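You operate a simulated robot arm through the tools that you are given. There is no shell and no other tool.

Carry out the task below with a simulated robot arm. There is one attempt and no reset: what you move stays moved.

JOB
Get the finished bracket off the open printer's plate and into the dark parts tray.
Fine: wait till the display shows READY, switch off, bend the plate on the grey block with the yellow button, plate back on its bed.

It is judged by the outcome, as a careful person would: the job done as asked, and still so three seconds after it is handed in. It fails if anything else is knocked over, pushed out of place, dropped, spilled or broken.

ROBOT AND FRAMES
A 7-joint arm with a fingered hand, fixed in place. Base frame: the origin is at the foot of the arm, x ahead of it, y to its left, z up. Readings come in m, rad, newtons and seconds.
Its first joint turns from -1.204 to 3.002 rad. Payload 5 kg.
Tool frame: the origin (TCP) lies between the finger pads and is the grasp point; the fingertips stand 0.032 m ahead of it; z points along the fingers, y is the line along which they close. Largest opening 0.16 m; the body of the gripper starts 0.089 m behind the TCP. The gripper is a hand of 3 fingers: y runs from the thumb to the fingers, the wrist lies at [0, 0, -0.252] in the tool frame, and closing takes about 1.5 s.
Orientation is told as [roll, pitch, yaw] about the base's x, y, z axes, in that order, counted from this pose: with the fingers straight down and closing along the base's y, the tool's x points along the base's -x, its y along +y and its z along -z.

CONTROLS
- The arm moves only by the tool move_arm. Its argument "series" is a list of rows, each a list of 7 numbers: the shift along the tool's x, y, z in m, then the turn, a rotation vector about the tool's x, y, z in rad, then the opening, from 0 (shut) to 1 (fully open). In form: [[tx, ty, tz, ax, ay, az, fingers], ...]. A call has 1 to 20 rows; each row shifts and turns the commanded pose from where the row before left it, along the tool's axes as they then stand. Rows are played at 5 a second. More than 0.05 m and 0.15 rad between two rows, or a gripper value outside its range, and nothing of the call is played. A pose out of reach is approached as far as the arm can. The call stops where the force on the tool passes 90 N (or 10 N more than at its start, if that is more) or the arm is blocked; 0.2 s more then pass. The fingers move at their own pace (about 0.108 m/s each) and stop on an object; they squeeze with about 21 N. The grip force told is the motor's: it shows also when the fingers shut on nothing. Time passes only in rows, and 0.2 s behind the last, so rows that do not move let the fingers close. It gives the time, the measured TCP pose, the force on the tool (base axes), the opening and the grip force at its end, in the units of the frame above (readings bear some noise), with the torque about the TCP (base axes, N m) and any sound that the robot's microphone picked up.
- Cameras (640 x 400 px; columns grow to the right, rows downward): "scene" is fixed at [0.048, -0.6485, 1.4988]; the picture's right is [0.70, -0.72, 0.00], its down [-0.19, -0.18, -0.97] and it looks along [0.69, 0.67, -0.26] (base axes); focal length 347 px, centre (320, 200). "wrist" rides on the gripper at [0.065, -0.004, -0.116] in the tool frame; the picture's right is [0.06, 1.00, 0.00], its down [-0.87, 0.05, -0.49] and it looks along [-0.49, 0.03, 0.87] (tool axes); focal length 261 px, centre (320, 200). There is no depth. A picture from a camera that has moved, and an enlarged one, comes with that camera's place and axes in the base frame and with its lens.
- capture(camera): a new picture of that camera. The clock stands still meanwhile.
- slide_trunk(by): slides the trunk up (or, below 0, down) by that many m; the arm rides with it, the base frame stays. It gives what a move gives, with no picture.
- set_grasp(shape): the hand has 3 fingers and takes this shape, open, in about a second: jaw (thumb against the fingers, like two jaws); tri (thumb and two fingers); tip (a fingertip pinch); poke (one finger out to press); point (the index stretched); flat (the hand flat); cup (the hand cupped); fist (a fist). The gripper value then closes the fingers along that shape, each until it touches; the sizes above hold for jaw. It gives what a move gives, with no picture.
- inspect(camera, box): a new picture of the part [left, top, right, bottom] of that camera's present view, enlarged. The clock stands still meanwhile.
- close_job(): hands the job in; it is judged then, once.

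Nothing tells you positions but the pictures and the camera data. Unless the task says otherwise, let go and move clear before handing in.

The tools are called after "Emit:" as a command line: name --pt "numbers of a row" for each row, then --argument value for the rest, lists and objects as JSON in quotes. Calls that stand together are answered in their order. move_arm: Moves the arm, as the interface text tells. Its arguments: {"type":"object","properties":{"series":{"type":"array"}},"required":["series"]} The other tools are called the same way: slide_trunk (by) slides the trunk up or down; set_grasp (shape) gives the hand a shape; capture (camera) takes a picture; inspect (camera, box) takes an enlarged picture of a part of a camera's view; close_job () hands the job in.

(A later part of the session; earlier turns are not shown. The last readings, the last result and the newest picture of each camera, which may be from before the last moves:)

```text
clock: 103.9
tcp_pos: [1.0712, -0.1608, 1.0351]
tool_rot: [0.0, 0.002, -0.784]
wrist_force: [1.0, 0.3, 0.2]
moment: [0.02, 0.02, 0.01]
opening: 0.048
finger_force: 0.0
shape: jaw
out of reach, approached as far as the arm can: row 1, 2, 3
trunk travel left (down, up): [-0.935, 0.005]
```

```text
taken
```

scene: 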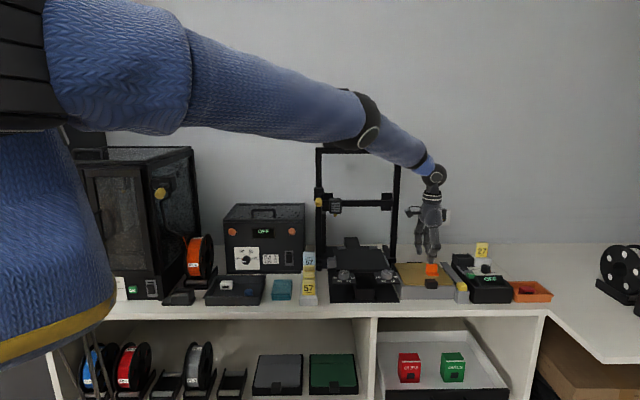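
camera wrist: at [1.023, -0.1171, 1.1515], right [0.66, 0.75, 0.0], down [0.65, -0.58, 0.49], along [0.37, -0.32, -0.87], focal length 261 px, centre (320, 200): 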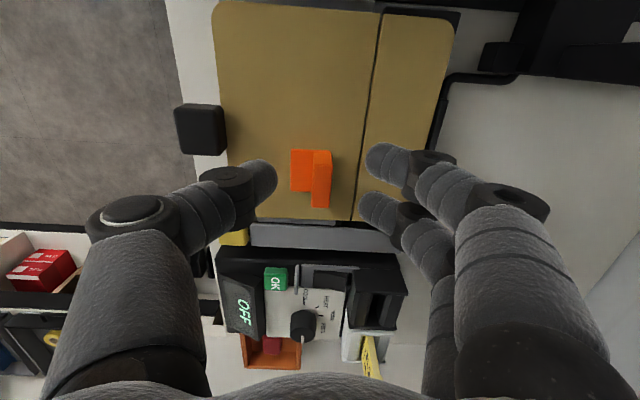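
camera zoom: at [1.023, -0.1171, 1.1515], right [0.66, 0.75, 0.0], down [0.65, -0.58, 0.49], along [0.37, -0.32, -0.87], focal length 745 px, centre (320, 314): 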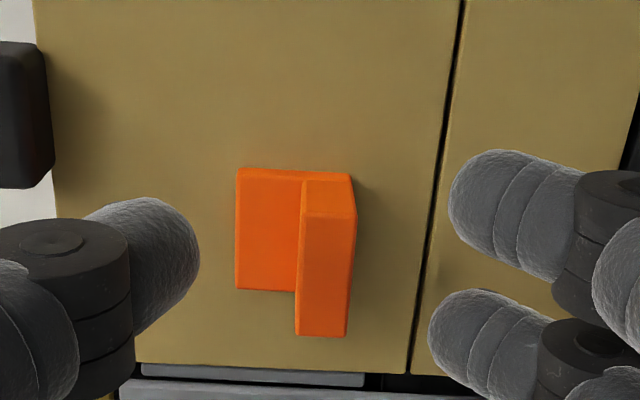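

The bracket is just past the vertical reach. I'll back in a little first so the arm bends clearly elbow-up, then lean the tool slightly towards +R and come back.

Emit:
move_arm --pt "0.03 -0.02 -0.02 0 0 0 0.3" --pt "0.03 -0.02 -0.02 0 0 0 0.3" --pt "0.03 -0.02 0 0 0 0 0.3"

Emit:
capture --camera "scene"

```text
clock: 104.7
tcp_pos: [0.9653, -0.1402, 1.0775]
tool_rot: [0.001, -0.001, -0.785]
wrist_force: [0.8, 0.1, 0.7]
moment: [0.04, -0.03, 0.0]
opening: 0.0481
finger_force: 0.1
shape: jaw
trunk travel left (down, up): [-0.935, 0.005]
```

```text
taken
```

scene: 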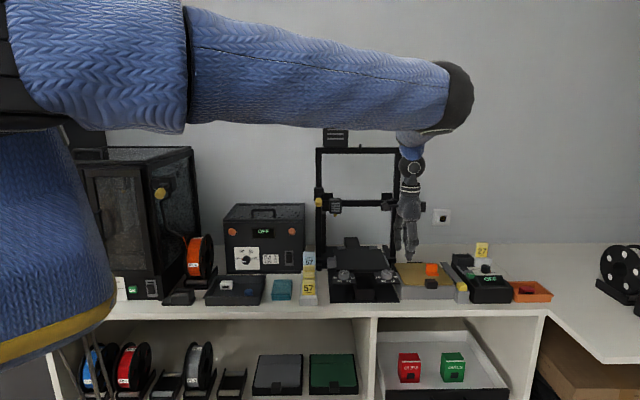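

Emit:
move_arm --pt "0 0 0 0 -0.1 0 0.3" --pt "0 0 0 0 -0.1 0 0.3" --pt "0 0 0 0 -0.08 0 0.3"

Emit:
capture --camera "scene"

```text
clock: 105.5
tcp_pos: [0.9661, -0.1384, 1.0772]
tool_rot: [0.002, -0.282, -0.784]
wrist_force: [-0.2, 0.4, -1.0]
moment: [-0.01, -0.02, -0.01]
opening: 0.0479
finger_force: 0.1
shape: jaw
trunk travel left (down, up): [-0.935, 0.005]
```

```text
taken
```

scene: 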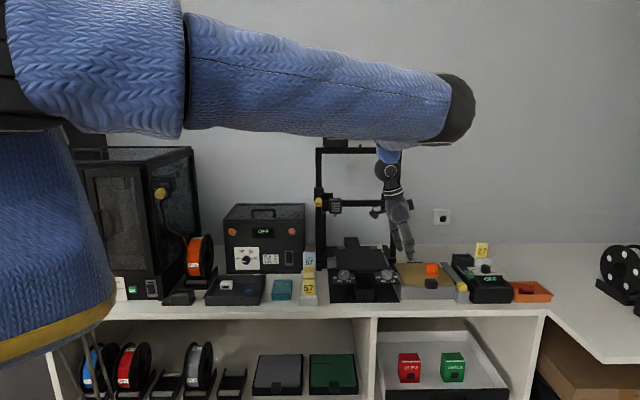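

Emit:
move_arm --pt "-0.0304 0.0206 0.0198 0 0 0 0.3" --pt "-0.0304 0.0206 0.0198 0 0 0 0.3" --pt "-0.0304 0.0206 0.0198 0 0 0 0.3"

Emit:
capture --camera "scene"

Emit:
capture --camera "wrist"

Emit:
inspect --camera "wrist" --box '[230, 100, 410, 240]'

```text
clock: 106.3
tcp_pos: [1.0853, -0.1677, 1.0418]
tool_rot: [-0.001, -0.279, -0.781]
wrist_force: [-0.1, 0.6, 0.1]
moment: [0.01, 0.04, 0.01]
opening: 0.0479
finger_force: 0.2
shape: jaw
trunk travel left (down, up): [-0.935, 0.005]
```

```text
taken
```

scene: 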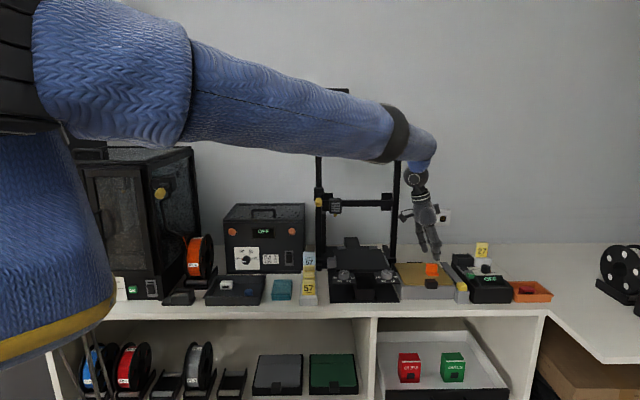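

```text
taken
camera wrist: at [1.0145, -0.1038, 1.1368], right [0.66, 0.75, -0.02], down [0.54, -0.45, 0.71], along [0.53, -0.48, -0.7], focal length 261 px, centre (320, 200)
```

wrist: 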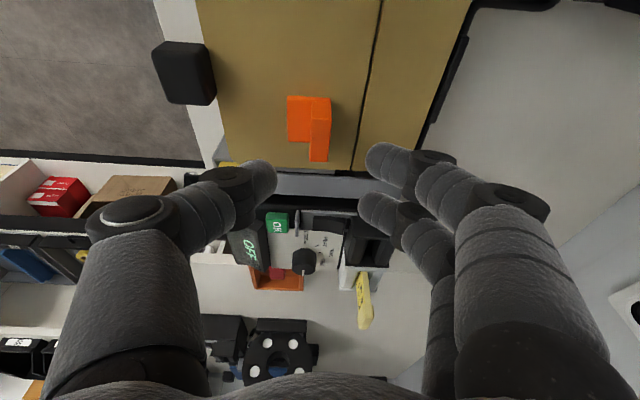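

```text
2.86 times, centred on (320, 170) of wrist
camera zoom: at [1.0145, -0.1038, 1.1368], right [0.66, 0.75, -0.02], down [0.54, -0.45, 0.71], along [0.53, -0.48, -0.7], focal length 745 px, centre (320, 286)
```

zoom: 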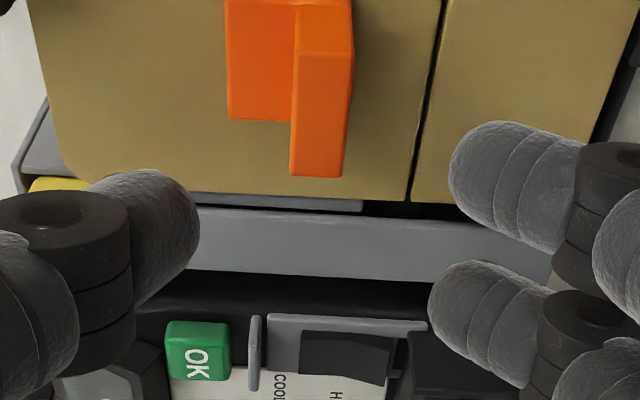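

Emit:
move_arm --pt "0.0055 -0.0013 0.0145 0 0 0 0.3" --pt "0.0042 0 0.0144 0 0 0 0.3"

Emit:
inspect --camera "wrist" --box '[230, 100, 410, 240]'

Emit:
inspect --camera "scene" --box '[400, 220, 480, 300]'

```text
clock: 106.9
tcp_pos: [1.0802, -0.1681, 1.0129]
tool_rot: [-0.001, -0.276, -0.784]
wrist_force: [1.2, 0.7, 0.2]
moment: [-0.01, 0.01, -0.01]
opening: 0.048
finger_force: 0.1
shape: jaw
trunk travel left (down, up): [-0.935, 0.005]
```

```text
2.86 times, centred on (320, 170) of wrist
camera zoom: at [1.0116, -0.1048, 1.1062], right [0.66, 0.75, -0.02], down [0.53, -0.46, 0.71], along [0.53, -0.48, -0.7], focal length 745 px, centre (320, 286)
```

zoom: 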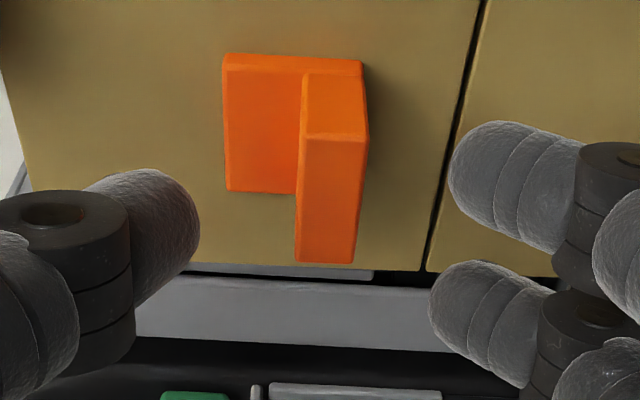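

```text
5.00 times, centred on (440, 260) of scene
camera zoom: at [0.048, -0.6485, 1.4988], right [0.7, -0.72, 0.0], down [-0.19, -0.18, -0.97], along [0.69, 0.67, -0.26], focal length 1733 px, centre (-280, -100)
```

zoom: 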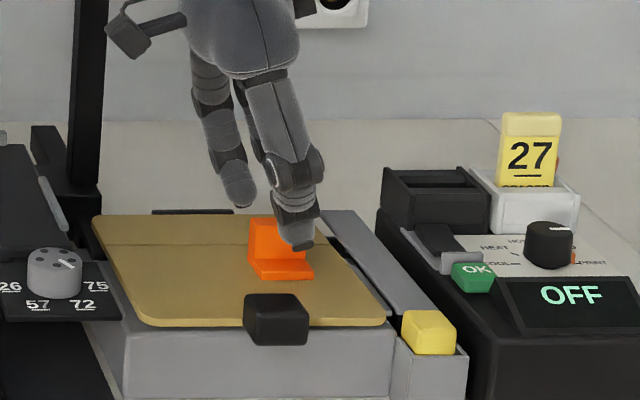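

Emit:
move_arm --pt "0.0036 0.002 0.0125 0 0 0 0.3"

Emit:
move_arm --pt "0.0022 0 0.0077 0 0 0 0.3"

Emit:
inspect --camera "wrist" --box '[230, 100, 410, 240]'

Emit:
inspect --camera "scene" --box '[415, 240, 465, 290]'

```text
clock: 107.3
tcp_pos: [1.0827, -0.1663, 1.0014]
tool_rot: [-0.001, -0.279, -0.783]
wrist_force: [-0.8, 0.6, -0.1]
moment: [0.0, -0.02, 0.01]
opening: 0.0479
finger_force: 0.0
shape: jaw
trunk travel left (down, up): [-0.935, 0.005]
```

```text
clock: 107.7
tcp_pos: [1.0808, -0.1684, 0.9931]
tool_rot: [-0.001, -0.278, -0.784]
wrist_force: [-0.4, 0.9, 0.1]
moment: [0.04, 0.01, 0.0]
opening: 0.0478
finger_force: 0.1
shape: jaw
trunk travel left (down, up): [-0.935, 0.005]
```

```text
2.86 times, centred on (320, 170) of wrist
camera zoom: at [1.0124, -0.1044, 1.0858], right [0.66, 0.75, -0.02], down [0.53, -0.46, 0.71], along [0.53, -0.48, -0.7], focal length 745 px, centre (320, 286)
```

zoom: 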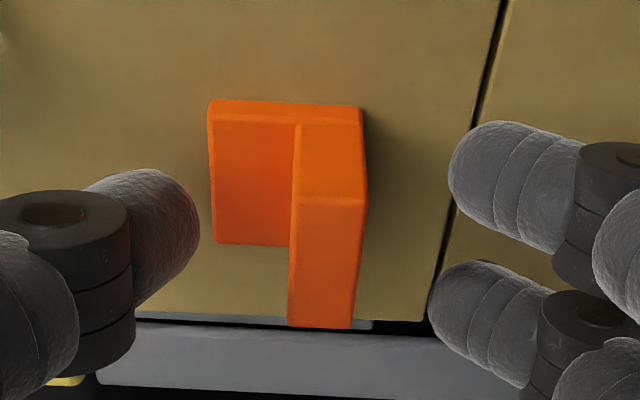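

```text
8.00 times, centred on (440, 265) of scene
camera zoom: at [0.048, -0.6485, 1.4988], right [0.7, -0.72, 0.0], down [-0.19, -0.18, -0.97], along [0.69, 0.67, -0.26], focal length 2773 px, centre (-640, -320)
```

zoom: 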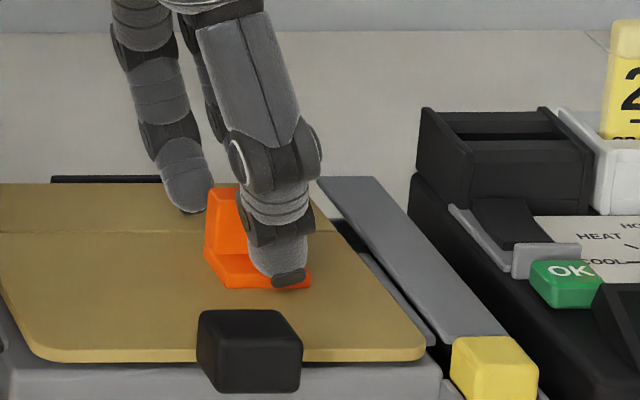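

Emit:
move_arm --pt "-0.0008 0.002 -0.0029 0 0 0 0.3" --pt "0 0 0 0 0 0 0.22" --pt "0 0 0 0 0 0 0.18" --pt "0 0 0 0 0 0 0.15"

Emit:
inspect --camera "wrist" --box '[230, 100, 410, 240]'

Emit:
inspect --camera "scene" --box '[415, 240, 465, 290]'

```text
clock: 108.7
tcp_pos: [1.083, -0.1666, 0.9963]
tool_rot: [0.002, -0.279, -0.784]
wrist_force: [0.3, -0.6, 0.3]
moment: [0.0, 0.0, 0.01]
opening: 0.0245
finger_force: 0.0
shape: jaw
trunk travel left (down, up): [-0.935, 0.005]
```

```text
2.86 times, centred on (320, 170) of wrist
camera zoom: at [1.0139, -0.1026, 1.0891], right [0.66, 0.75, -0.02], down [0.53, -0.46, 0.71], along [0.53, -0.48, -0.7], focal length 745 px, centre (320, 286)
```

zoom: 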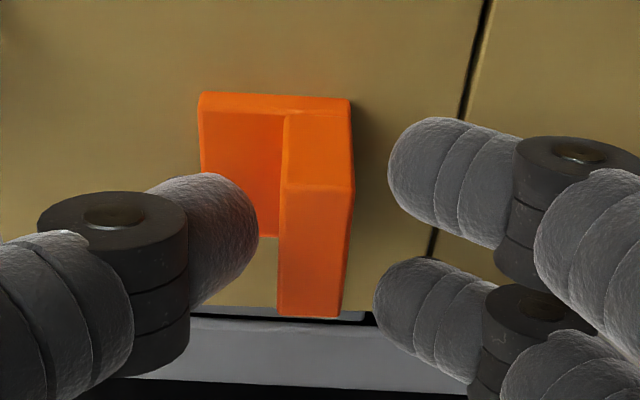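

```text
8.00 times, centred on (440, 265) of scene
camera zoom: at [0.048, -0.6485, 1.4988], right [0.7, -0.72, 0.0], down [-0.19, -0.18, -0.97], along [0.69, 0.67, -0.26], focal length 2773 px, centre (-640, -320)
```

zoom: 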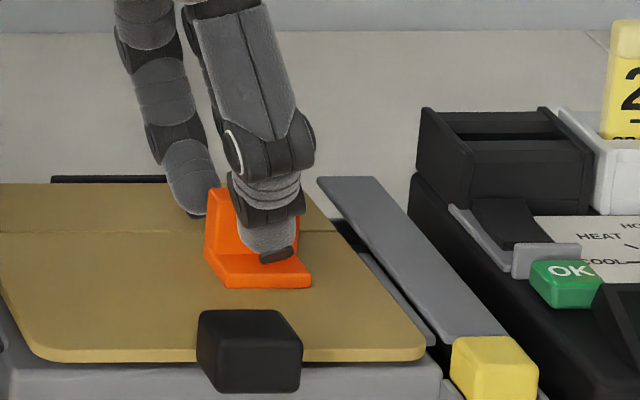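

Emit:
move_arm --pt "-0.0018 0 0 0 0 0 0.1" --pt "0 0 0 0 0 0 0" --pt "0 0 0 0 0 0 0" --pt "0 0 0 0 0 0 0" --pt "0 0 0 0 0 0 0"

Emit:
inspect --camera "wrist" --box '[230, 100, 410, 240]'

Emit:
inspect --camera "scene" --box '[415, 240, 465, 290]'

```text
clock: 109.9
tcp_pos: [1.0836, -0.167, 0.9964]
tool_rot: [0.0, -0.278, -0.783]
wrist_force: [-0.4, -0.6, 0.4]
moment: [0.01, 0.0, -0.01]
opening: 0.009
finger_force: 20.9
shape: jaw
trunk travel left (down, up): [-0.935, 0.005]
```

```text
2.86 times, centred on (320, 170) of wrist
camera zoom: at [1.0148, -0.1036, 1.0893], right [0.66, 0.75, -0.02], down [0.53, -0.46, 0.71], along [0.53, -0.48, -0.7], focal length 745 px, centre (320, 286)
```

zoom: 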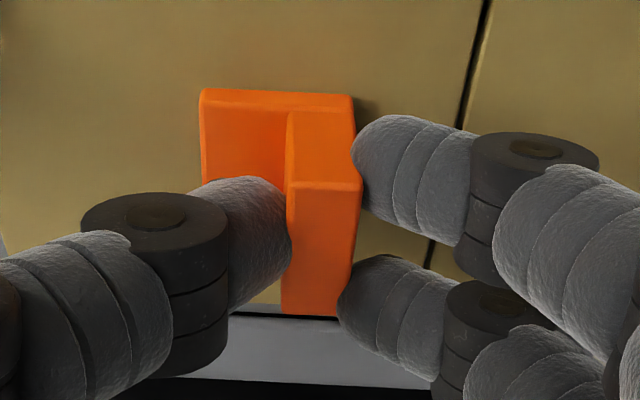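

```text
8.00 times, centred on (440, 265) of scene
camera zoom: at [0.048, -0.6485, 1.4988], right [0.7, -0.72, 0.0], down [-0.19, -0.18, -0.97], along [0.69, 0.67, -0.26], focal length 2773 px, centre (-640, -320)
```

zoom: 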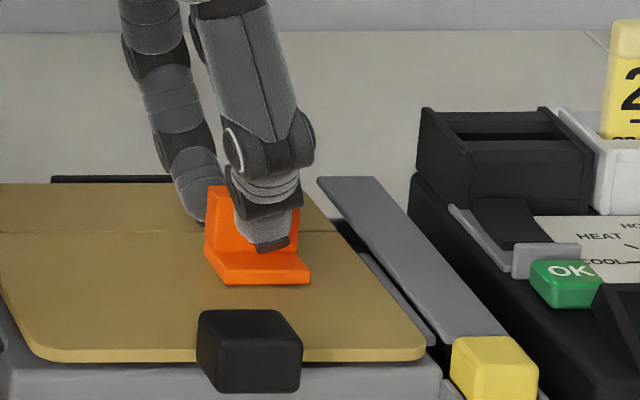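

The wall is gripped at an opening of 0.009. I'll lift 1 cm and check that the bracket comes free of the plate.

Emit:
move_arm --pt "-0.0014 0 -0.0048 0 0 0 0" --pt "-0.0014 0 -0.0048 0 0 0 0" --pt "0 0 0 0 0 0 0"

Emit:
inspect --camera "wrist" --box '[230, 100, 410, 240]'

Emit:
inspect --camera "scene" --box '[400, 230, 480, 300]'

```text
clock: 110.7
tcp_pos: [1.0846, -0.1662, 1.0058]
tool_rot: [0.0, -0.277, -0.784]
wrist_force: [0.2, 0.0, -0.5]
moment: [-0.03, -0.04, 0.01]
opening: 0.0089
finger_force: 21.3
shape: jaw
trunk travel left (down, up): [-0.935, 0.005]
```

```text
2.86 times, centred on (320, 170) of wrist
camera zoom: at [1.0153, -0.1039, 1.0988], right [0.66, 0.75, -0.02], down [0.53, -0.46, 0.71], along [0.53, -0.48, -0.7], focal length 745 px, centre (320, 286)
```

zoom: 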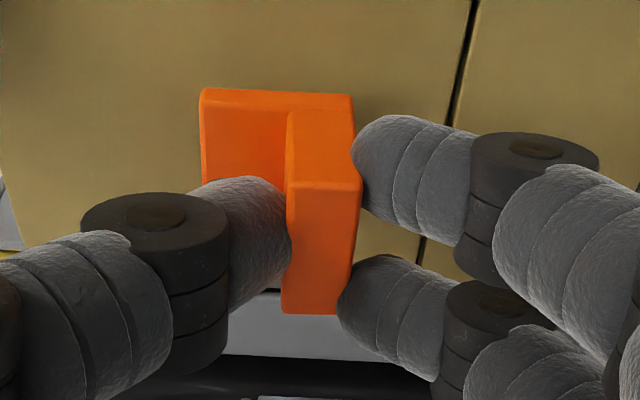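

```text
5.71 times, centred on (440, 265) of scene
camera zoom: at [0.048, -0.6485, 1.4988], right [0.7, -0.72, 0.0], down [-0.19, -0.18, -0.97], along [0.69, 0.67, -0.26], focal length 1981 px, centre (-366, -171)
```

zoom: 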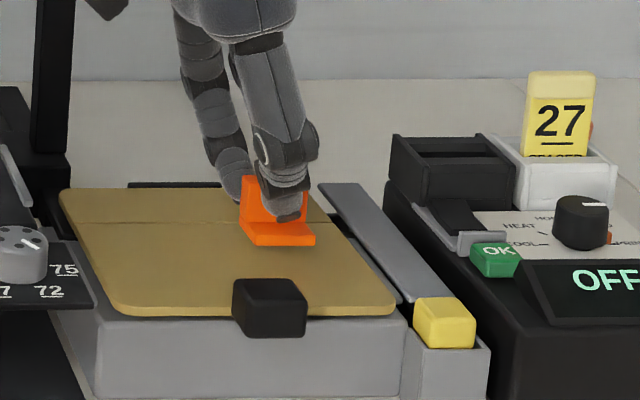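

The bracket is free and the plate stayed put. I'll lift it high, keep the same lean, and carry it left towards the dark tray.

Emit:
move_arm --pt "-0.0104 0 -0.036 0 0 0 0" --pt "-0.0104 0 -0.036 0 0 0 0" --pt "-0.0104 -0.01 -0.036 0 0 0 0" --pt "-0.0104 -0.015 -0.036 0 0 0 0" --pt "0.0461 -0.01 -0.0133 0 0 0 0" --pt "0.0461 -0.01 -0.0133 0 0 0 0" --pt "0.0461 0 -0.0133 0 0 0 0"

Emit:
capture --camera "scene"

Emit:
capture --camera "wrist"

```text
clock: 112.3
tcp_pos: [0.9493, -0.0993, 1.1578]
tool_rot: [0.001, -0.281, -0.785]
wrist_force: [-0.7, -0.4, 0.0]
moment: [0.01, -0.02, 0.0]
opening: 0.0086
finger_force: 21.0
shape: jaw
trunk travel left (down, up): [-0.935, 0.005]
```

```text
taken
```

scene: 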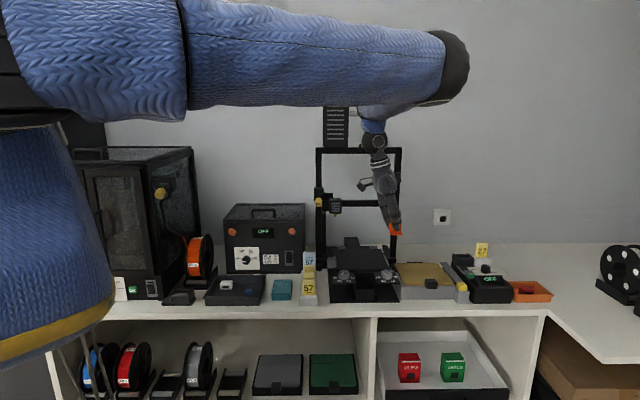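

```text
taken
camera wrist: at [0.8808, -0.0343, 1.2508], right [0.66, 0.75, -0.02], down [0.53, -0.46, 0.71], along [0.53, -0.48, -0.7], focal length 261 px, centre (320, 200)
```

wrist: 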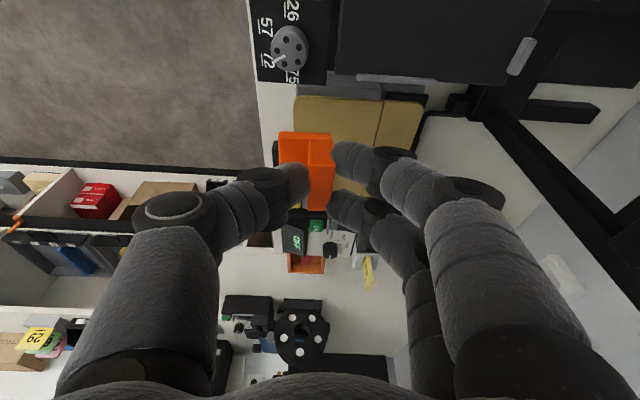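

Emit:
move_arm --pt "0.0461 -0.012 -0.0133 0 0 0 0" --pt "0.0461 -0.012 -0.0133 0 0 0 0" --pt "0.0461 -0.012 -0.0133 0 0 0 0" --pt "0.0461 0 -0.0133 0 0 0 0" --pt "0.0461 0 -0.0133 0 0 0 0"

Emit:
capture --camera "scene"

```text
clock: 113.5
tcp_pos: [0.7551, 0.0444, 1.1564]
tool_rot: [-0.001, -0.28, -0.785]
wrist_force: [-0.9, -0.1, -0.4]
moment: [-0.03, 0.01, 0.01]
opening: 0.0085
finger_force: 21.1
shape: jaw
trunk travel left (down, up): [-0.935, 0.005]
```

```text
taken
```

scene: 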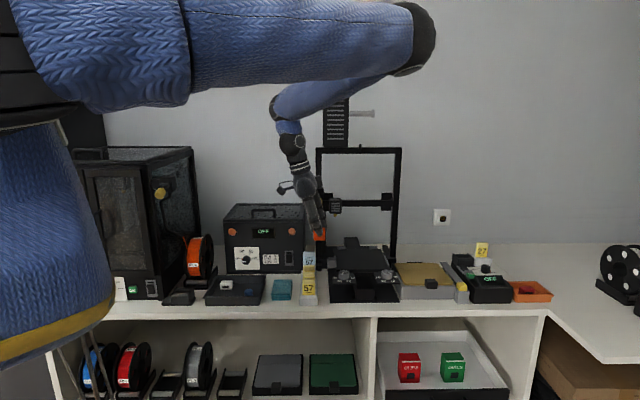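

Emit:
move_arm --pt "0.0461 0.01 -0.0133 0 0 0 0" --pt "0.0461 0.01 -0.0133 0 0 0 0" --pt "0.0461 0.02 -0.0133 0 0 0 0" --pt "0.0461 0.02 -0.0133 0 0 0 0" --pt "0.0346 0.02 -0.01 0 0 0 0"

Emit:
capture --camera "wrist"

Emit:
capture --camera "scene"

```text
refused: row 3 steps farther than a row can; nothing moved
```

```text
taken
camera wrist: at [0.6863, 0.109, 1.249], right [0.66, 0.75, -0.02], down [0.53, -0.46, 0.71], along [0.53, -0.48, -0.7], focal length 261 px, centre (320, 200)
```

wrist: 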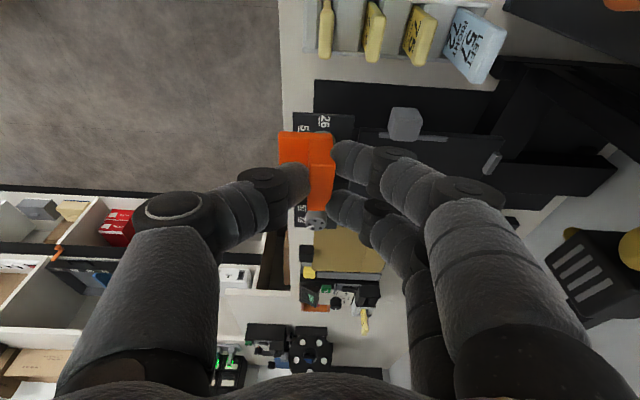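

```text
taken
```

scene: 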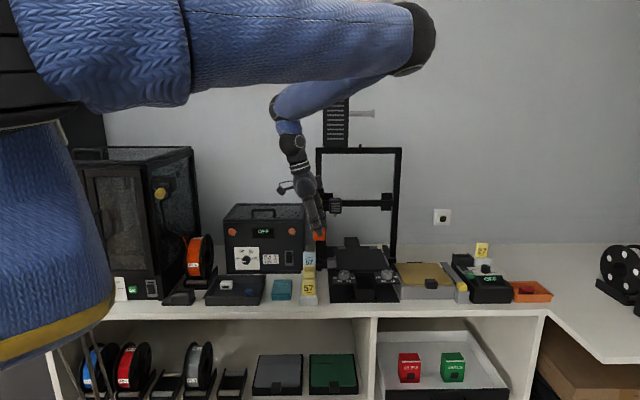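

Emit:
move_arm --pt "0.042 0.01 -0.0121 0 0 0 0" --pt "0.042 0.01 -0.0121 0 0 0 0" --pt "0.042 0.01 -0.0121 0 0 0 0" --pt "0.042 0.01 -0.0121 0 0 0 0" --pt "0.042 0.01 -0.0121 0 0 0 0"

Emit:
capture --camera "wrist"

Emit:
inspect --camera "scene" --box '[190, 180, 330, 310]'

```text
clock: 114.7
tcp_pos: [0.6352, 0.2352, 1.1565]
tool_rot: [0.0, -0.28, -0.784]
wrist_force: [-0.4, -0.1, -1.0]
moment: [-0.02, -0.04, 0.01]
opening: 0.0088
finger_force: 21.0
shape: jaw
trunk travel left (down, up): [-0.935, 0.005]
```

```text
taken
camera wrist: at [0.5657, 0.2994, 1.2496], right [0.66, 0.75, -0.02], down [0.53, -0.46, 0.71], along [0.53, -0.48, -0.7], focal length 261 px, centre (320, 200)
```

wrist: 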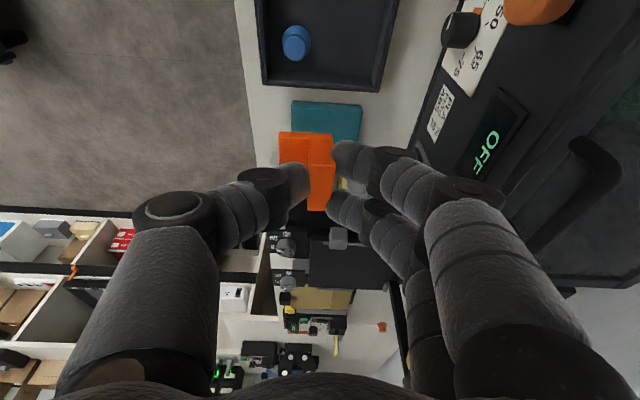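

```text
3.08 times, centred on (260, 245) of scene
camera zoom: at [0.048, -0.6485, 1.4988], right [0.7, -0.72, 0.0], down [-0.19, -0.18, -0.97], along [0.69, 0.67, -0.26], focal length 1066 px, centre (505, 62)
```

zoom: 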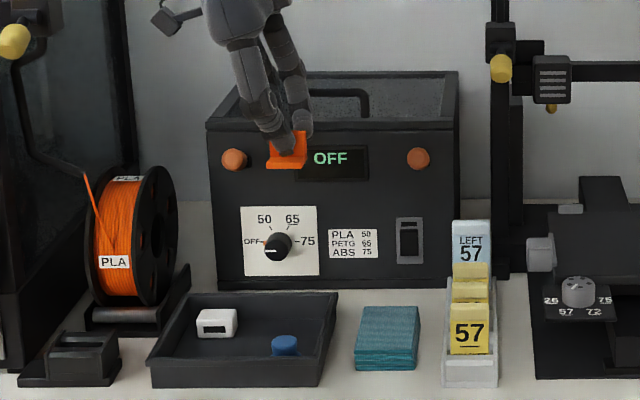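

Tray layout: the white part is near R 0.19, F 0.645, the blue peg near R 0.27, F 0.585, and there is free floor between them and the rear wall. I'll aim for R 0.245, F 0.632 and start down.

Emit:
move_arm --pt "0.0428 0.0175 -0.0123 0 0 0 0" --pt "0.0111 0 0.0384 0 0 0 0" --pt "0.0111 0 0.0384 0 0 0 0" --pt "0.0083 0 0.0288 0 0 0 0"

Emit:
inspect --camera "scene" --box '[190, 180, 330, 310]'

Emit:
capture --camera "wrist"

```text
clock: 115.7
tcp_pos: [0.6154, 0.2824, 1.0474]
tool_rot: [0.001, -0.279, -0.782]
wrist_force: [-0.1, 0.0, 0.5]
moment: [-0.04, -0.01, 0.0]
opening: 0.0087
finger_force: 20.9
shape: jaw
trunk travel left (down, up): [-0.935, 0.005]
```

```text
3.08 times, centred on (260, 245) of scene
camera zoom: at [0.048, -0.6485, 1.4988], right [0.7, -0.72, 0.0], down [-0.19, -0.18, -0.97], along [0.69, 0.67, -0.26], focal length 1066 px, centre (505, 62)
```

zoom: 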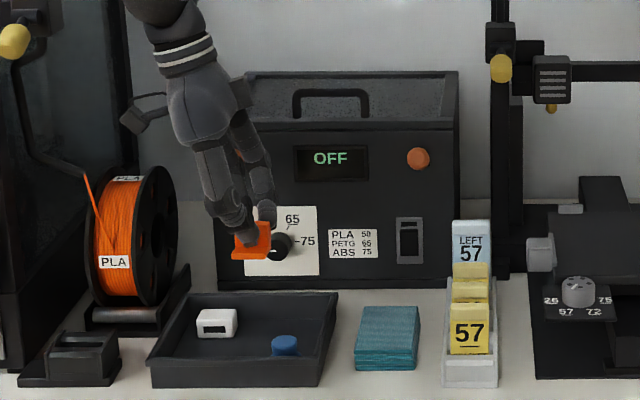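

```text
taken
camera wrist: at [0.5462, 0.3462, 1.1409], right [0.66, 0.75, -0.02], down [0.54, -0.45, 0.71], along [0.53, -0.48, -0.7], focal length 261 px, centre (320, 200)
```

wrist: 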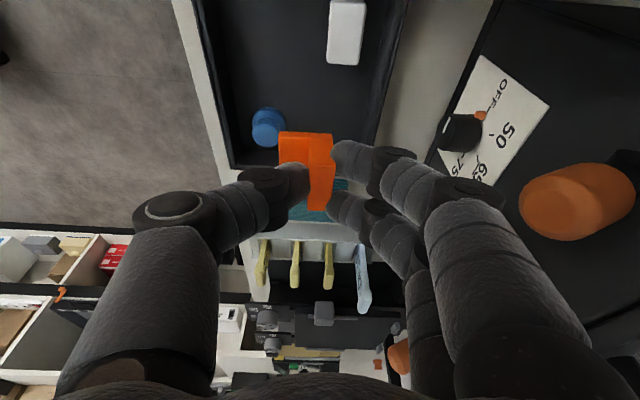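

The palm would pass very close to the dryer's orange knob in this orientation. I'll turn the hand +90° about the vertical here, above the knob, so its narrow side faces the dryer and it leans away from it.

Emit:
move_arm --pt "-0.0055 -0.005 -0.019 0 0 0 0" --pt "0 0 0 -0.0395 0 -0.1372 0" --pt "0 0 0 -0.0395 0 -0.1372 0" --pt "0 0 0 -0.0395 0 -0.1372 0" --pt "0 0 0 -0.0395 0 -0.1372 0" --pt "0 0 0 -0.0395 0 -0.1372 0" --pt "0 0 0 -0.0395 0 -0.1372 0" --pt "0 0 0 -0.0395 0 -0.1372 0" --pt "0 0 0 -0.0395 0 -0.1372 0" --pt "0 0 0 -0.0395 0 -0.1372 0" --pt "0 0 0 -0.0395 0 -0.1372 0" --pt "0 0 0 -0.0395 0 -0.1372 0"

Emit:
capture --camera "wrist"

Emit:
inspect --camera "scene" --box '[190, 180, 330, 310]'

```text
clock: 118.3
tcp_pos: [0.6147, 0.2747, 1.0674]
tool_rot: [0.001, -0.281, 0.79]
wrist_force: [-0.7, -0.7, -0.1]
moment: [-0.01, 0.02, 0.0]
opening: 0.0084
finger_force: 21.2
shape: jaw
trunk travel left (down, up): [-0.935, 0.005]
```

```text
taken
camera wrist: at [0.5503, 0.2042, 1.1599], right [-0.75, 0.66, -0.02], down [0.45, 0.53, 0.71], along [0.48, 0.53, -0.7], focal length 261 px, centre (320, 200)
```

wrist: 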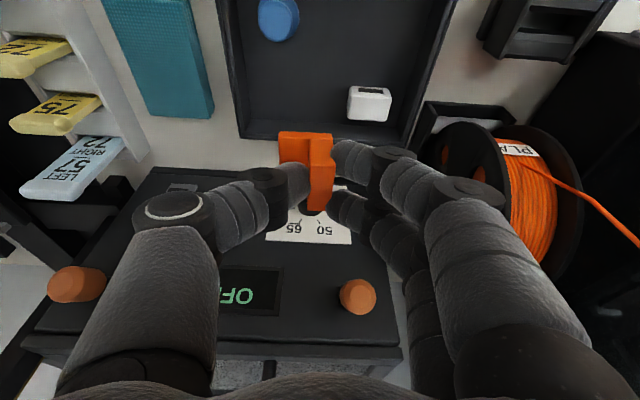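

```text
3.08 times, centred on (260, 245) of scene
camera zoom: at [0.048, -0.6485, 1.4988], right [0.7, -0.72, 0.0], down [-0.19, -0.18, -0.97], along [0.69, 0.67, -0.26], focal length 1066 px, centre (505, 62)
```

zoom: 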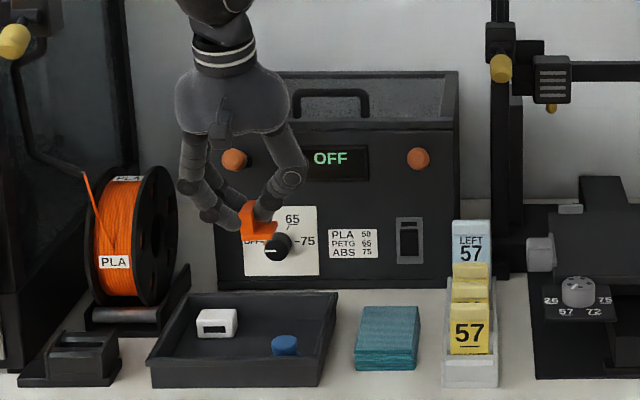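

Emit:
move_arm --pt "0.0054 -0.0206 -0.0015 0 0 0 0" --pt "0.0083 0 0.0288 0 0 0 0" --pt "0.0083 0 0.0288 0 0 0 0" --pt "0.0055 0 0.0192 0 0 0 0"

Emit:
capture --camera "wrist"

Emit:
inspect --camera "scene" --box '[190, 220, 290, 310]'

```text
clock: 119.3
tcp_pos: [0.6238, 0.2575, 0.9875]
tool_rot: [0.002, -0.28, 0.788]
wrist_force: [-0.1, -0.4, -0.5]
moment: [-0.02, -0.02, 0.01]
opening: 0.0089
finger_force: 21.1
shape: jaw
trunk travel left (down, up): [-0.935, 0.005]
```

```text
taken
camera wrist: at [0.5604, 0.1876, 1.0799], right [-0.75, 0.66, -0.02], down [0.46, 0.53, 0.71], along [0.48, 0.53, -0.7], focal length 261 px, centre (320, 200)
```

wrist: 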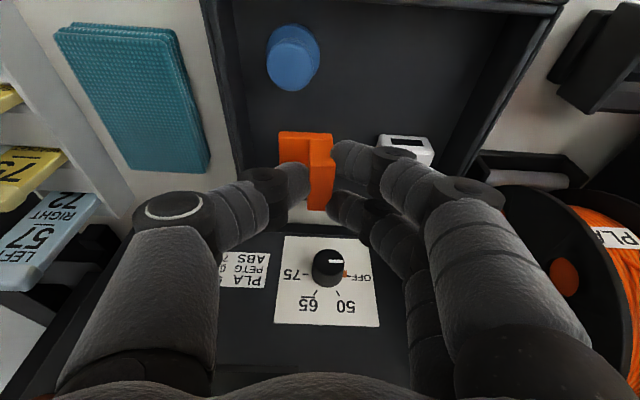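

```text
4.44 times, centred on (240, 265) of scene
camera zoom: at [0.048, -0.6485, 1.4988], right [0.7, -0.72, 0.0], down [-0.19, -0.18, -0.97], along [0.69, 0.67, -0.26], focal length 1540 px, centre (676, -89)
```

zoom: 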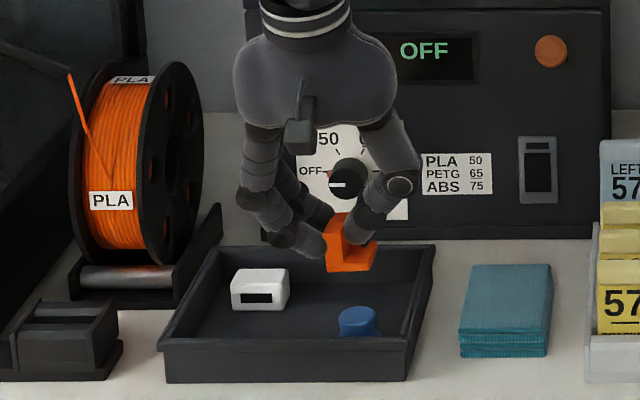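

Emit:
move_arm --pt "0.0055 0 0.0192 0 0 0 0"

Emit:
move_arm --pt "0.0014 0 0.0048 0 0 0 0"

Emit:
move_arm --pt "0.0011 0 0.0038 0 0 0 0"

Emit:
inspect --camera "scene" --box '[210, 255, 270, 305]'

```text
clock: 119.7
tcp_pos: [0.6236, 0.2579, 0.9667]
tool_rot: [0.002, -0.28, 0.789]
wrist_force: [0.1, -0.2, -0.8]
moment: [0.0, 0.03, -0.01]
opening: 0.0087
finger_force: 21.4
shape: jaw
trunk travel left (down, up): [-0.935, 0.005]
```

```text
clock: 120.1
tcp_pos: [0.6235, 0.2586, 0.9624]
tool_rot: [0.002, -0.28, 0.787]
wrist_force: [0.2, -0.4, 0.3]
moment: [0.0, 0.03, 0.01]
opening: 0.0084
finger_force: 20.6
shape: jaw
trunk travel left (down, up): [-0.935, 0.005]
```

```text
clock: 120.5
tcp_pos: [0.6247, 0.2583, 0.9578]
tool_rot: [0.002, -0.281, 0.786]
wrist_force: [0.3, -0.3, 0.3]
moment: [0.01, -0.03, 0.05]
opening: 0.0086
finger_force: 20.9
shape: jaw
trunk travel left (down, up): [-0.935, 0.005]
```

```text
8.00 times, centred on (240, 280) of scene
camera zoom: at [0.048, -0.6485, 1.4988], right [0.7, -0.72, 0.0], down [-0.19, -0.18, -0.97], along [0.69, 0.67, -0.26], focal length 2773 px, centre (960, -440)
```

zoom: 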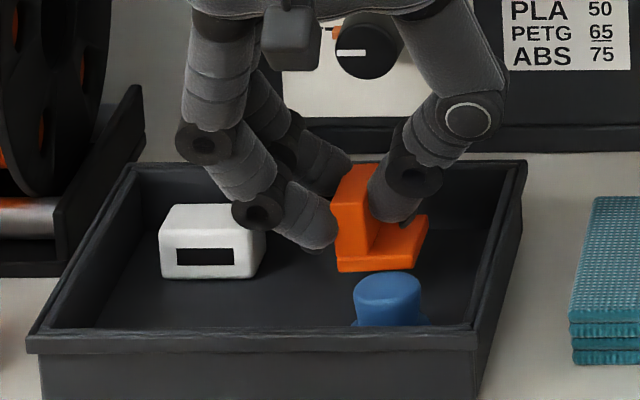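

Emit:
move_arm --pt "0.0006 0 0.0019 0 0 0 0" --pt "0.0006 0 0.0019 0 0 0 0"

Emit:
inspect --camera "scene" --box '[210, 255, 270, 305]'

```text
clock: 121.1
tcp_pos: [0.624, 0.2568, 0.9541]
tool_rot: [0.0, -0.28, 0.787]
wrist_force: [0.0, -0.5, 0.7]
moment: [-0.01, -0.01, -0.02]
opening: 0.0085
finger_force: 21.1
shape: jaw
trunk travel left (down, up): [-0.935, 0.005]
```

```text
8.00 times, centred on (240, 280) of scene
camera zoom: at [0.048, -0.6485, 1.4988], right [0.7, -0.72, 0.0], down [-0.19, -0.18, -0.97], along [0.69, 0.67, -0.26], focal length 2773 px, centre (960, -440)
```

zoom: 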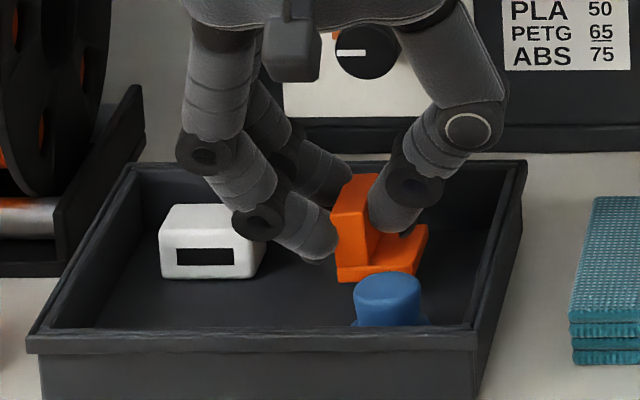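

Emit:
move_arm --pt "0.0006 0 0.0019 0 0 0 0" --pt "0.0006 0 0.0019 0 0 0 0"

Emit:
inspect --camera "scene" --box '[210, 255, 270, 305]'

Emit:
inspect --camera "wrist" --box '[240, 80, 460, 240]'

```text
clock: 121.7
tcp_pos: [0.6234, 0.2575, 0.9497]
tool_rot: [0.002, -0.281, 0.787]
wrist_force: [0.7, 0.3, -0.5]
moment: [0.03, -0.01, -0.02]
opening: 0.0086
finger_force: 21.0
shape: jaw
trunk travel left (down, up): [-0.935, 0.005]
```

```text
8.00 times, centred on (240, 280) of scene
camera zoom: at [0.048, -0.6485, 1.4988], right [0.7, -0.72, 0.0], down [-0.19, -0.18, -0.97], along [0.69, 0.67, -0.26], focal length 2773 px, centre (960, -440)
```

zoom: 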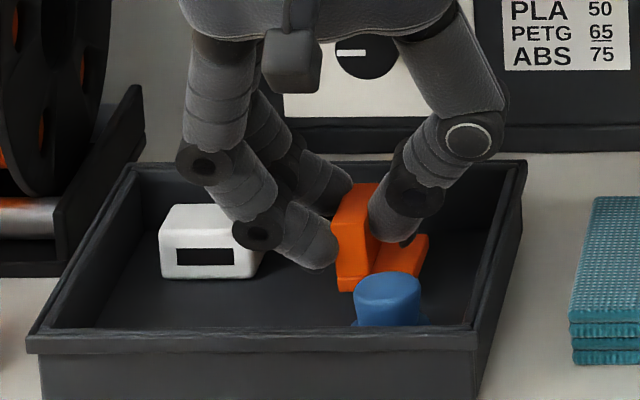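

```text
2.50 times, centred on (350, 160) of wrist
camera zoom: at [0.5603, 0.1872, 1.0426], right [-0.75, 0.66, -0.02], down [0.46, 0.53, 0.71], along [0.48, 0.53, -0.7], focal length 652 px, centre (245, 300)
```

zoom: 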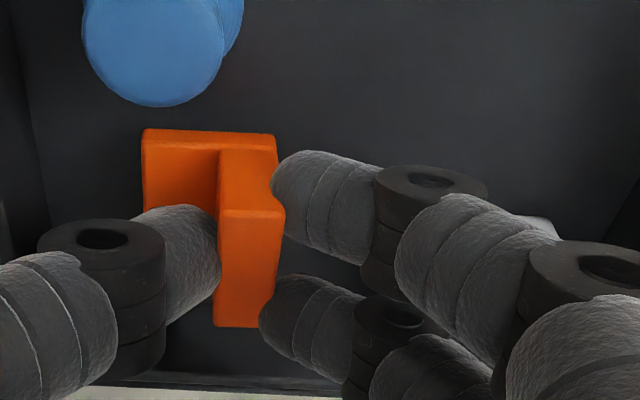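

Emit:
move_arm --pt "0.0006 0 0.0019 0 0 0 0" --pt "0.0006 0 0.0019 0 0 0 0"

Emit:
move_arm --pt "0.0006 0 0.0019 0 0 0 0"

Emit:
inspect --camera "scene" --box '[210, 255, 270, 305]'

```text
clock: 122.3
tcp_pos: [0.6235, 0.257, 0.9454]
tool_rot: [0.002, -0.281, 0.786]
wrist_force: [0.6, -0.2, 0.1]
moment: [0.01, -0.02, 0.01]
opening: 0.0086
finger_force: 21.0
shape: jaw
trunk travel left (down, up): [-0.935, 0.005]
```

```text
clock: 122.7
tcp_pos: [0.6232, 0.2563, 0.944]
tool_rot: [0.001, -0.282, 0.787]
wrist_force: [-0.1, -0.3, 0.1]
moment: [-0.06, -0.03, -0.03]
opening: 0.0089
finger_force: 20.7
shape: jaw
trunk travel left (down, up): [-0.935, 0.005]
```

```text
8.00 times, centred on (240, 280) of scene
camera zoom: at [0.048, -0.6485, 1.4988], right [0.7, -0.72, 0.0], down [-0.19, -0.18, -0.97], along [0.69, 0.67, -0.26], focal length 2773 px, centre (960, -440)
```

zoom: 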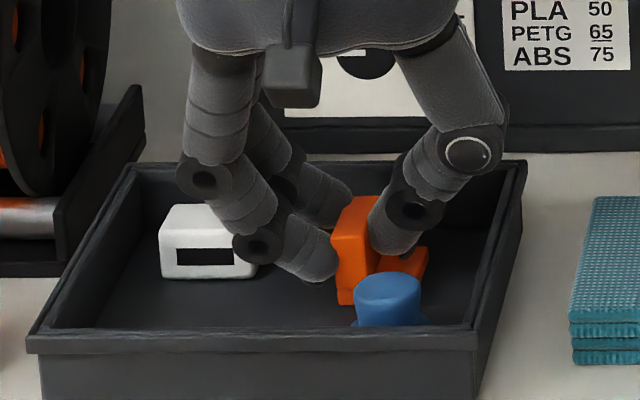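

Emit:
move_arm --pt "0.0006 0 0.0019 0 0 0 0"

Emit:
move_arm --pt "0.0006 0 0.0019 0 0 0 0"

Emit:
inspect --camera "scene" --box '[210, 255, 270, 305]'

Emit:
inspect --camera "wrist" --box '[240, 80, 460, 240]'

```text
clock: 123.1
tcp_pos: [0.6226, 0.257, 0.9426]
tool_rot: [0.002, -0.281, 0.789]
wrist_force: [0.5, 0.0, -0.2]
moment: [-0.02, -0.02, -0.02]
opening: 0.0083
finger_force: 20.6
shape: jaw
trunk travel left (down, up): [-0.935, 0.005]
```

```text
clock: 123.5
tcp_pos: [0.6231, 0.2567, 0.9414]
tool_rot: [0.002, -0.282, 0.787]
wrist_force: [1.5, 0.1, 5.6]
moment: [0.04, 0.01, -0.05]
opening: 0.0088
finger_force: 20.9
shape: jaw
trunk travel left (down, up): [-0.935, 0.005]
```

```text
8.00 times, centred on (240, 280) of scene
camera zoom: at [0.048, -0.6485, 1.4988], right [0.7, -0.72, 0.0], down [-0.19, -0.18, -0.97], along [0.69, 0.67, -0.26], focal length 2773 px, centre (960, -440)
```

zoom: 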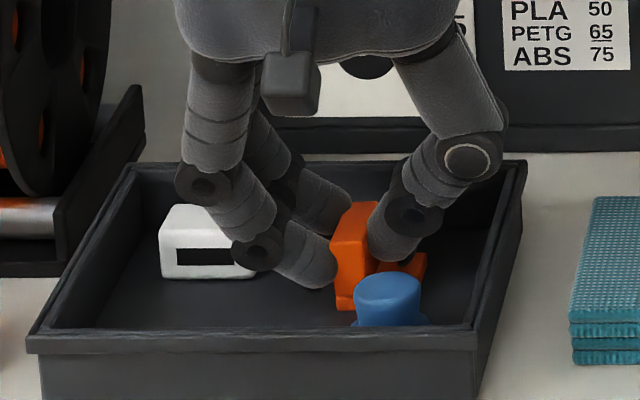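

```text
2.50 times, centred on (350, 160) of wrist
camera zoom: at [0.5592, 0.1872, 1.0338], right [-0.75, 0.66, -0.02], down [0.46, 0.53, 0.71], along [0.48, 0.53, -0.7], focal length 652 px, centre (245, 300)
```

zoom: 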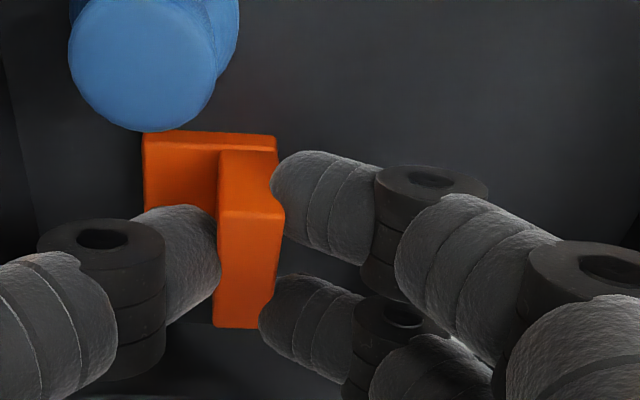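

Contact at about 6 N: the bracket is on the tray floor, clear of the blue peg. I'll open just a little and lift away.

Emit:
move_arm --pt "-0.0003 0 -0.001 0 0 0 0.1" --pt "0 0 0 0 0 0 0.15" --pt "0 0 0 0 0 0 0.2" --pt "0 0 0 0 0 0 0.2"

Emit:
inspect --camera "scene" --box '[210, 255, 270, 305]'

Emit:
inspect --camera "wrist" --box '[240, 80, 460, 240]'

```text
clock: 124.5
tcp_pos: [0.6232, 0.2561, 0.9427]
tool_rot: [0.001, -0.28, 0.786]
wrist_force: [-0.1, -0.4, -0.3]
moment: [0.01, -0.01, 0.02]
opening: 0.0311
finger_force: 0.0
shape: jaw
trunk travel left (down, up): [-0.935, 0.005]
```

```text
8.00 times, centred on (240, 280) of scene
camera zoom: at [0.048, -0.6485, 1.4988], right [0.7, -0.72, 0.0], down [-0.19, -0.18, -0.97], along [0.69, 0.67, -0.26], focal length 2773 px, centre (960, -440)
```

zoom: 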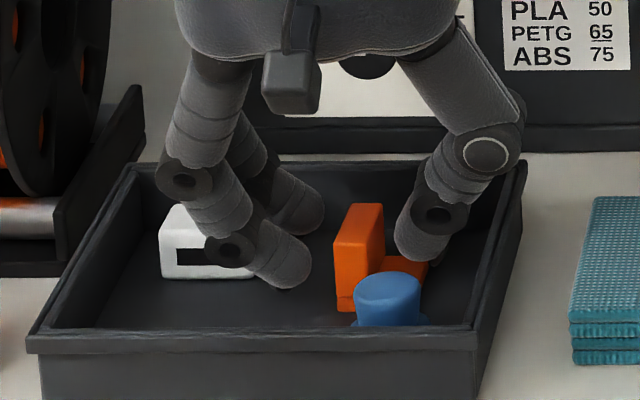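

```text
2.50 times, centred on (350, 160) of wrist
camera zoom: at [0.5593, 0.1869, 1.0345], right [-0.75, 0.66, -0.02], down [0.46, 0.53, 0.71], along [0.48, 0.53, -0.7], focal length 652 px, centre (245, 300)
```

zoom: 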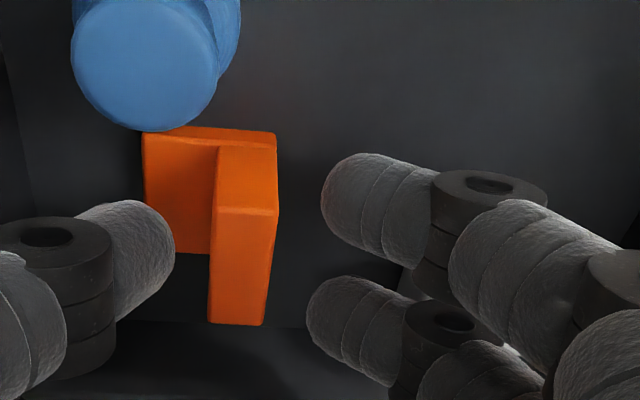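

Emit:
move_arm --pt "-0.0055 0 -0.0192 0 0 0 0.2" --pt "-0.0083 0 -0.0288 0 0 0 0.2" --pt "-0.0111 0 -0.0384 0 0 0 0.2" --pt "-0.0111 0 -0.0384 0 0 0 0.2" --pt "-0.0111 0 -0.0384 0 0 0 0.3"

Emit:
inspect --camera "scene" --box '[190, 240, 290, 310]'

Emit:
capture --camera "scene"

```text
clock: 125.7
tcp_pos: [0.6228, 0.2544, 1.1112]
tool_rot: [0.002, -0.28, 0.788]
wrist_force: [0.0, -0.2, -0.2]
moment: [-0.02, -0.04, -0.01]
opening: 0.0476
finger_force: 0.0
shape: jaw
trunk travel left (down, up): [-0.935, 0.005]
```

```text
5.71 times, centred on (240, 275) of scene
camera zoom: at [0.048, -0.6485, 1.4988], right [0.7, -0.72, 0.0], down [-0.19, -0.18, -0.97], along [0.69, 0.67, -0.26], focal length 1981 px, centre (777, -229)
```

zoom: 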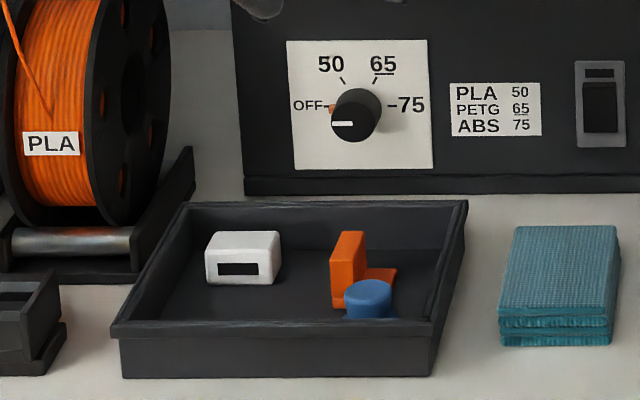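

```text
taken
```

scene: 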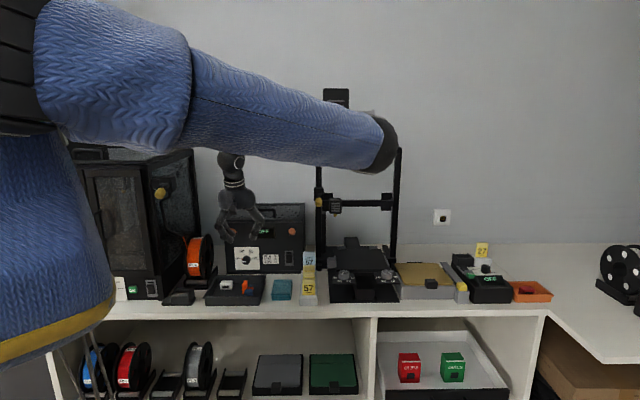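

The bracket now stands in the dark tray and the white and blue parts haven't moved. Next I'll straighten the tool, go back to the block and fetch the plate.

Emit:
move_arm --pt "-0.0138 0 -0.045 0 0 0 0.5" --pt "0 0 0 0 0.1 0 0.5" --pt "0 0 0 0 0.1 0 0.5" --pt "0 0 0 0 0.08 0 0.5" --pt "0.03 -0.035 0 0 0 0 0.6" --pt "0.03 -0.035 0 0 0 0 0.6" --pt "0 -0.045 0 0 0 0 0.6" --pt "0 -0.045 0 0 0 0 0.6"

Emit:
capture --camera "scene"

```text
clock: 127.5
tcp_pos: [0.6957, 0.098, 1.1579]
tool_rot: [0.004, -0.003, 0.786]
wrist_force: [0.1, -0.2, -0.2]
moment: [0.05, 0.01, -0.03]
opening: 0.0956
finger_force: 0.0
shape: jaw
trunk travel left (down, up): [-0.935, 0.005]
```

```text
taken
```

scene: 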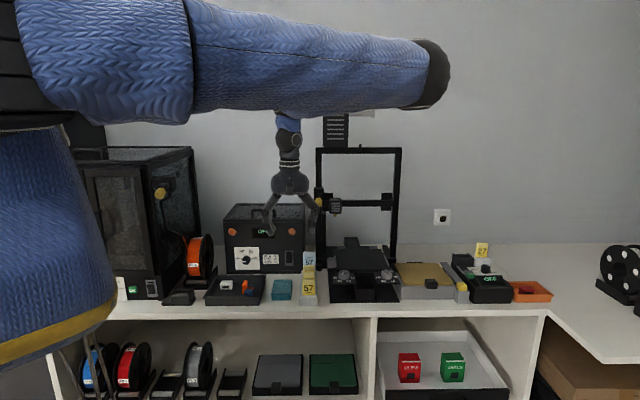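

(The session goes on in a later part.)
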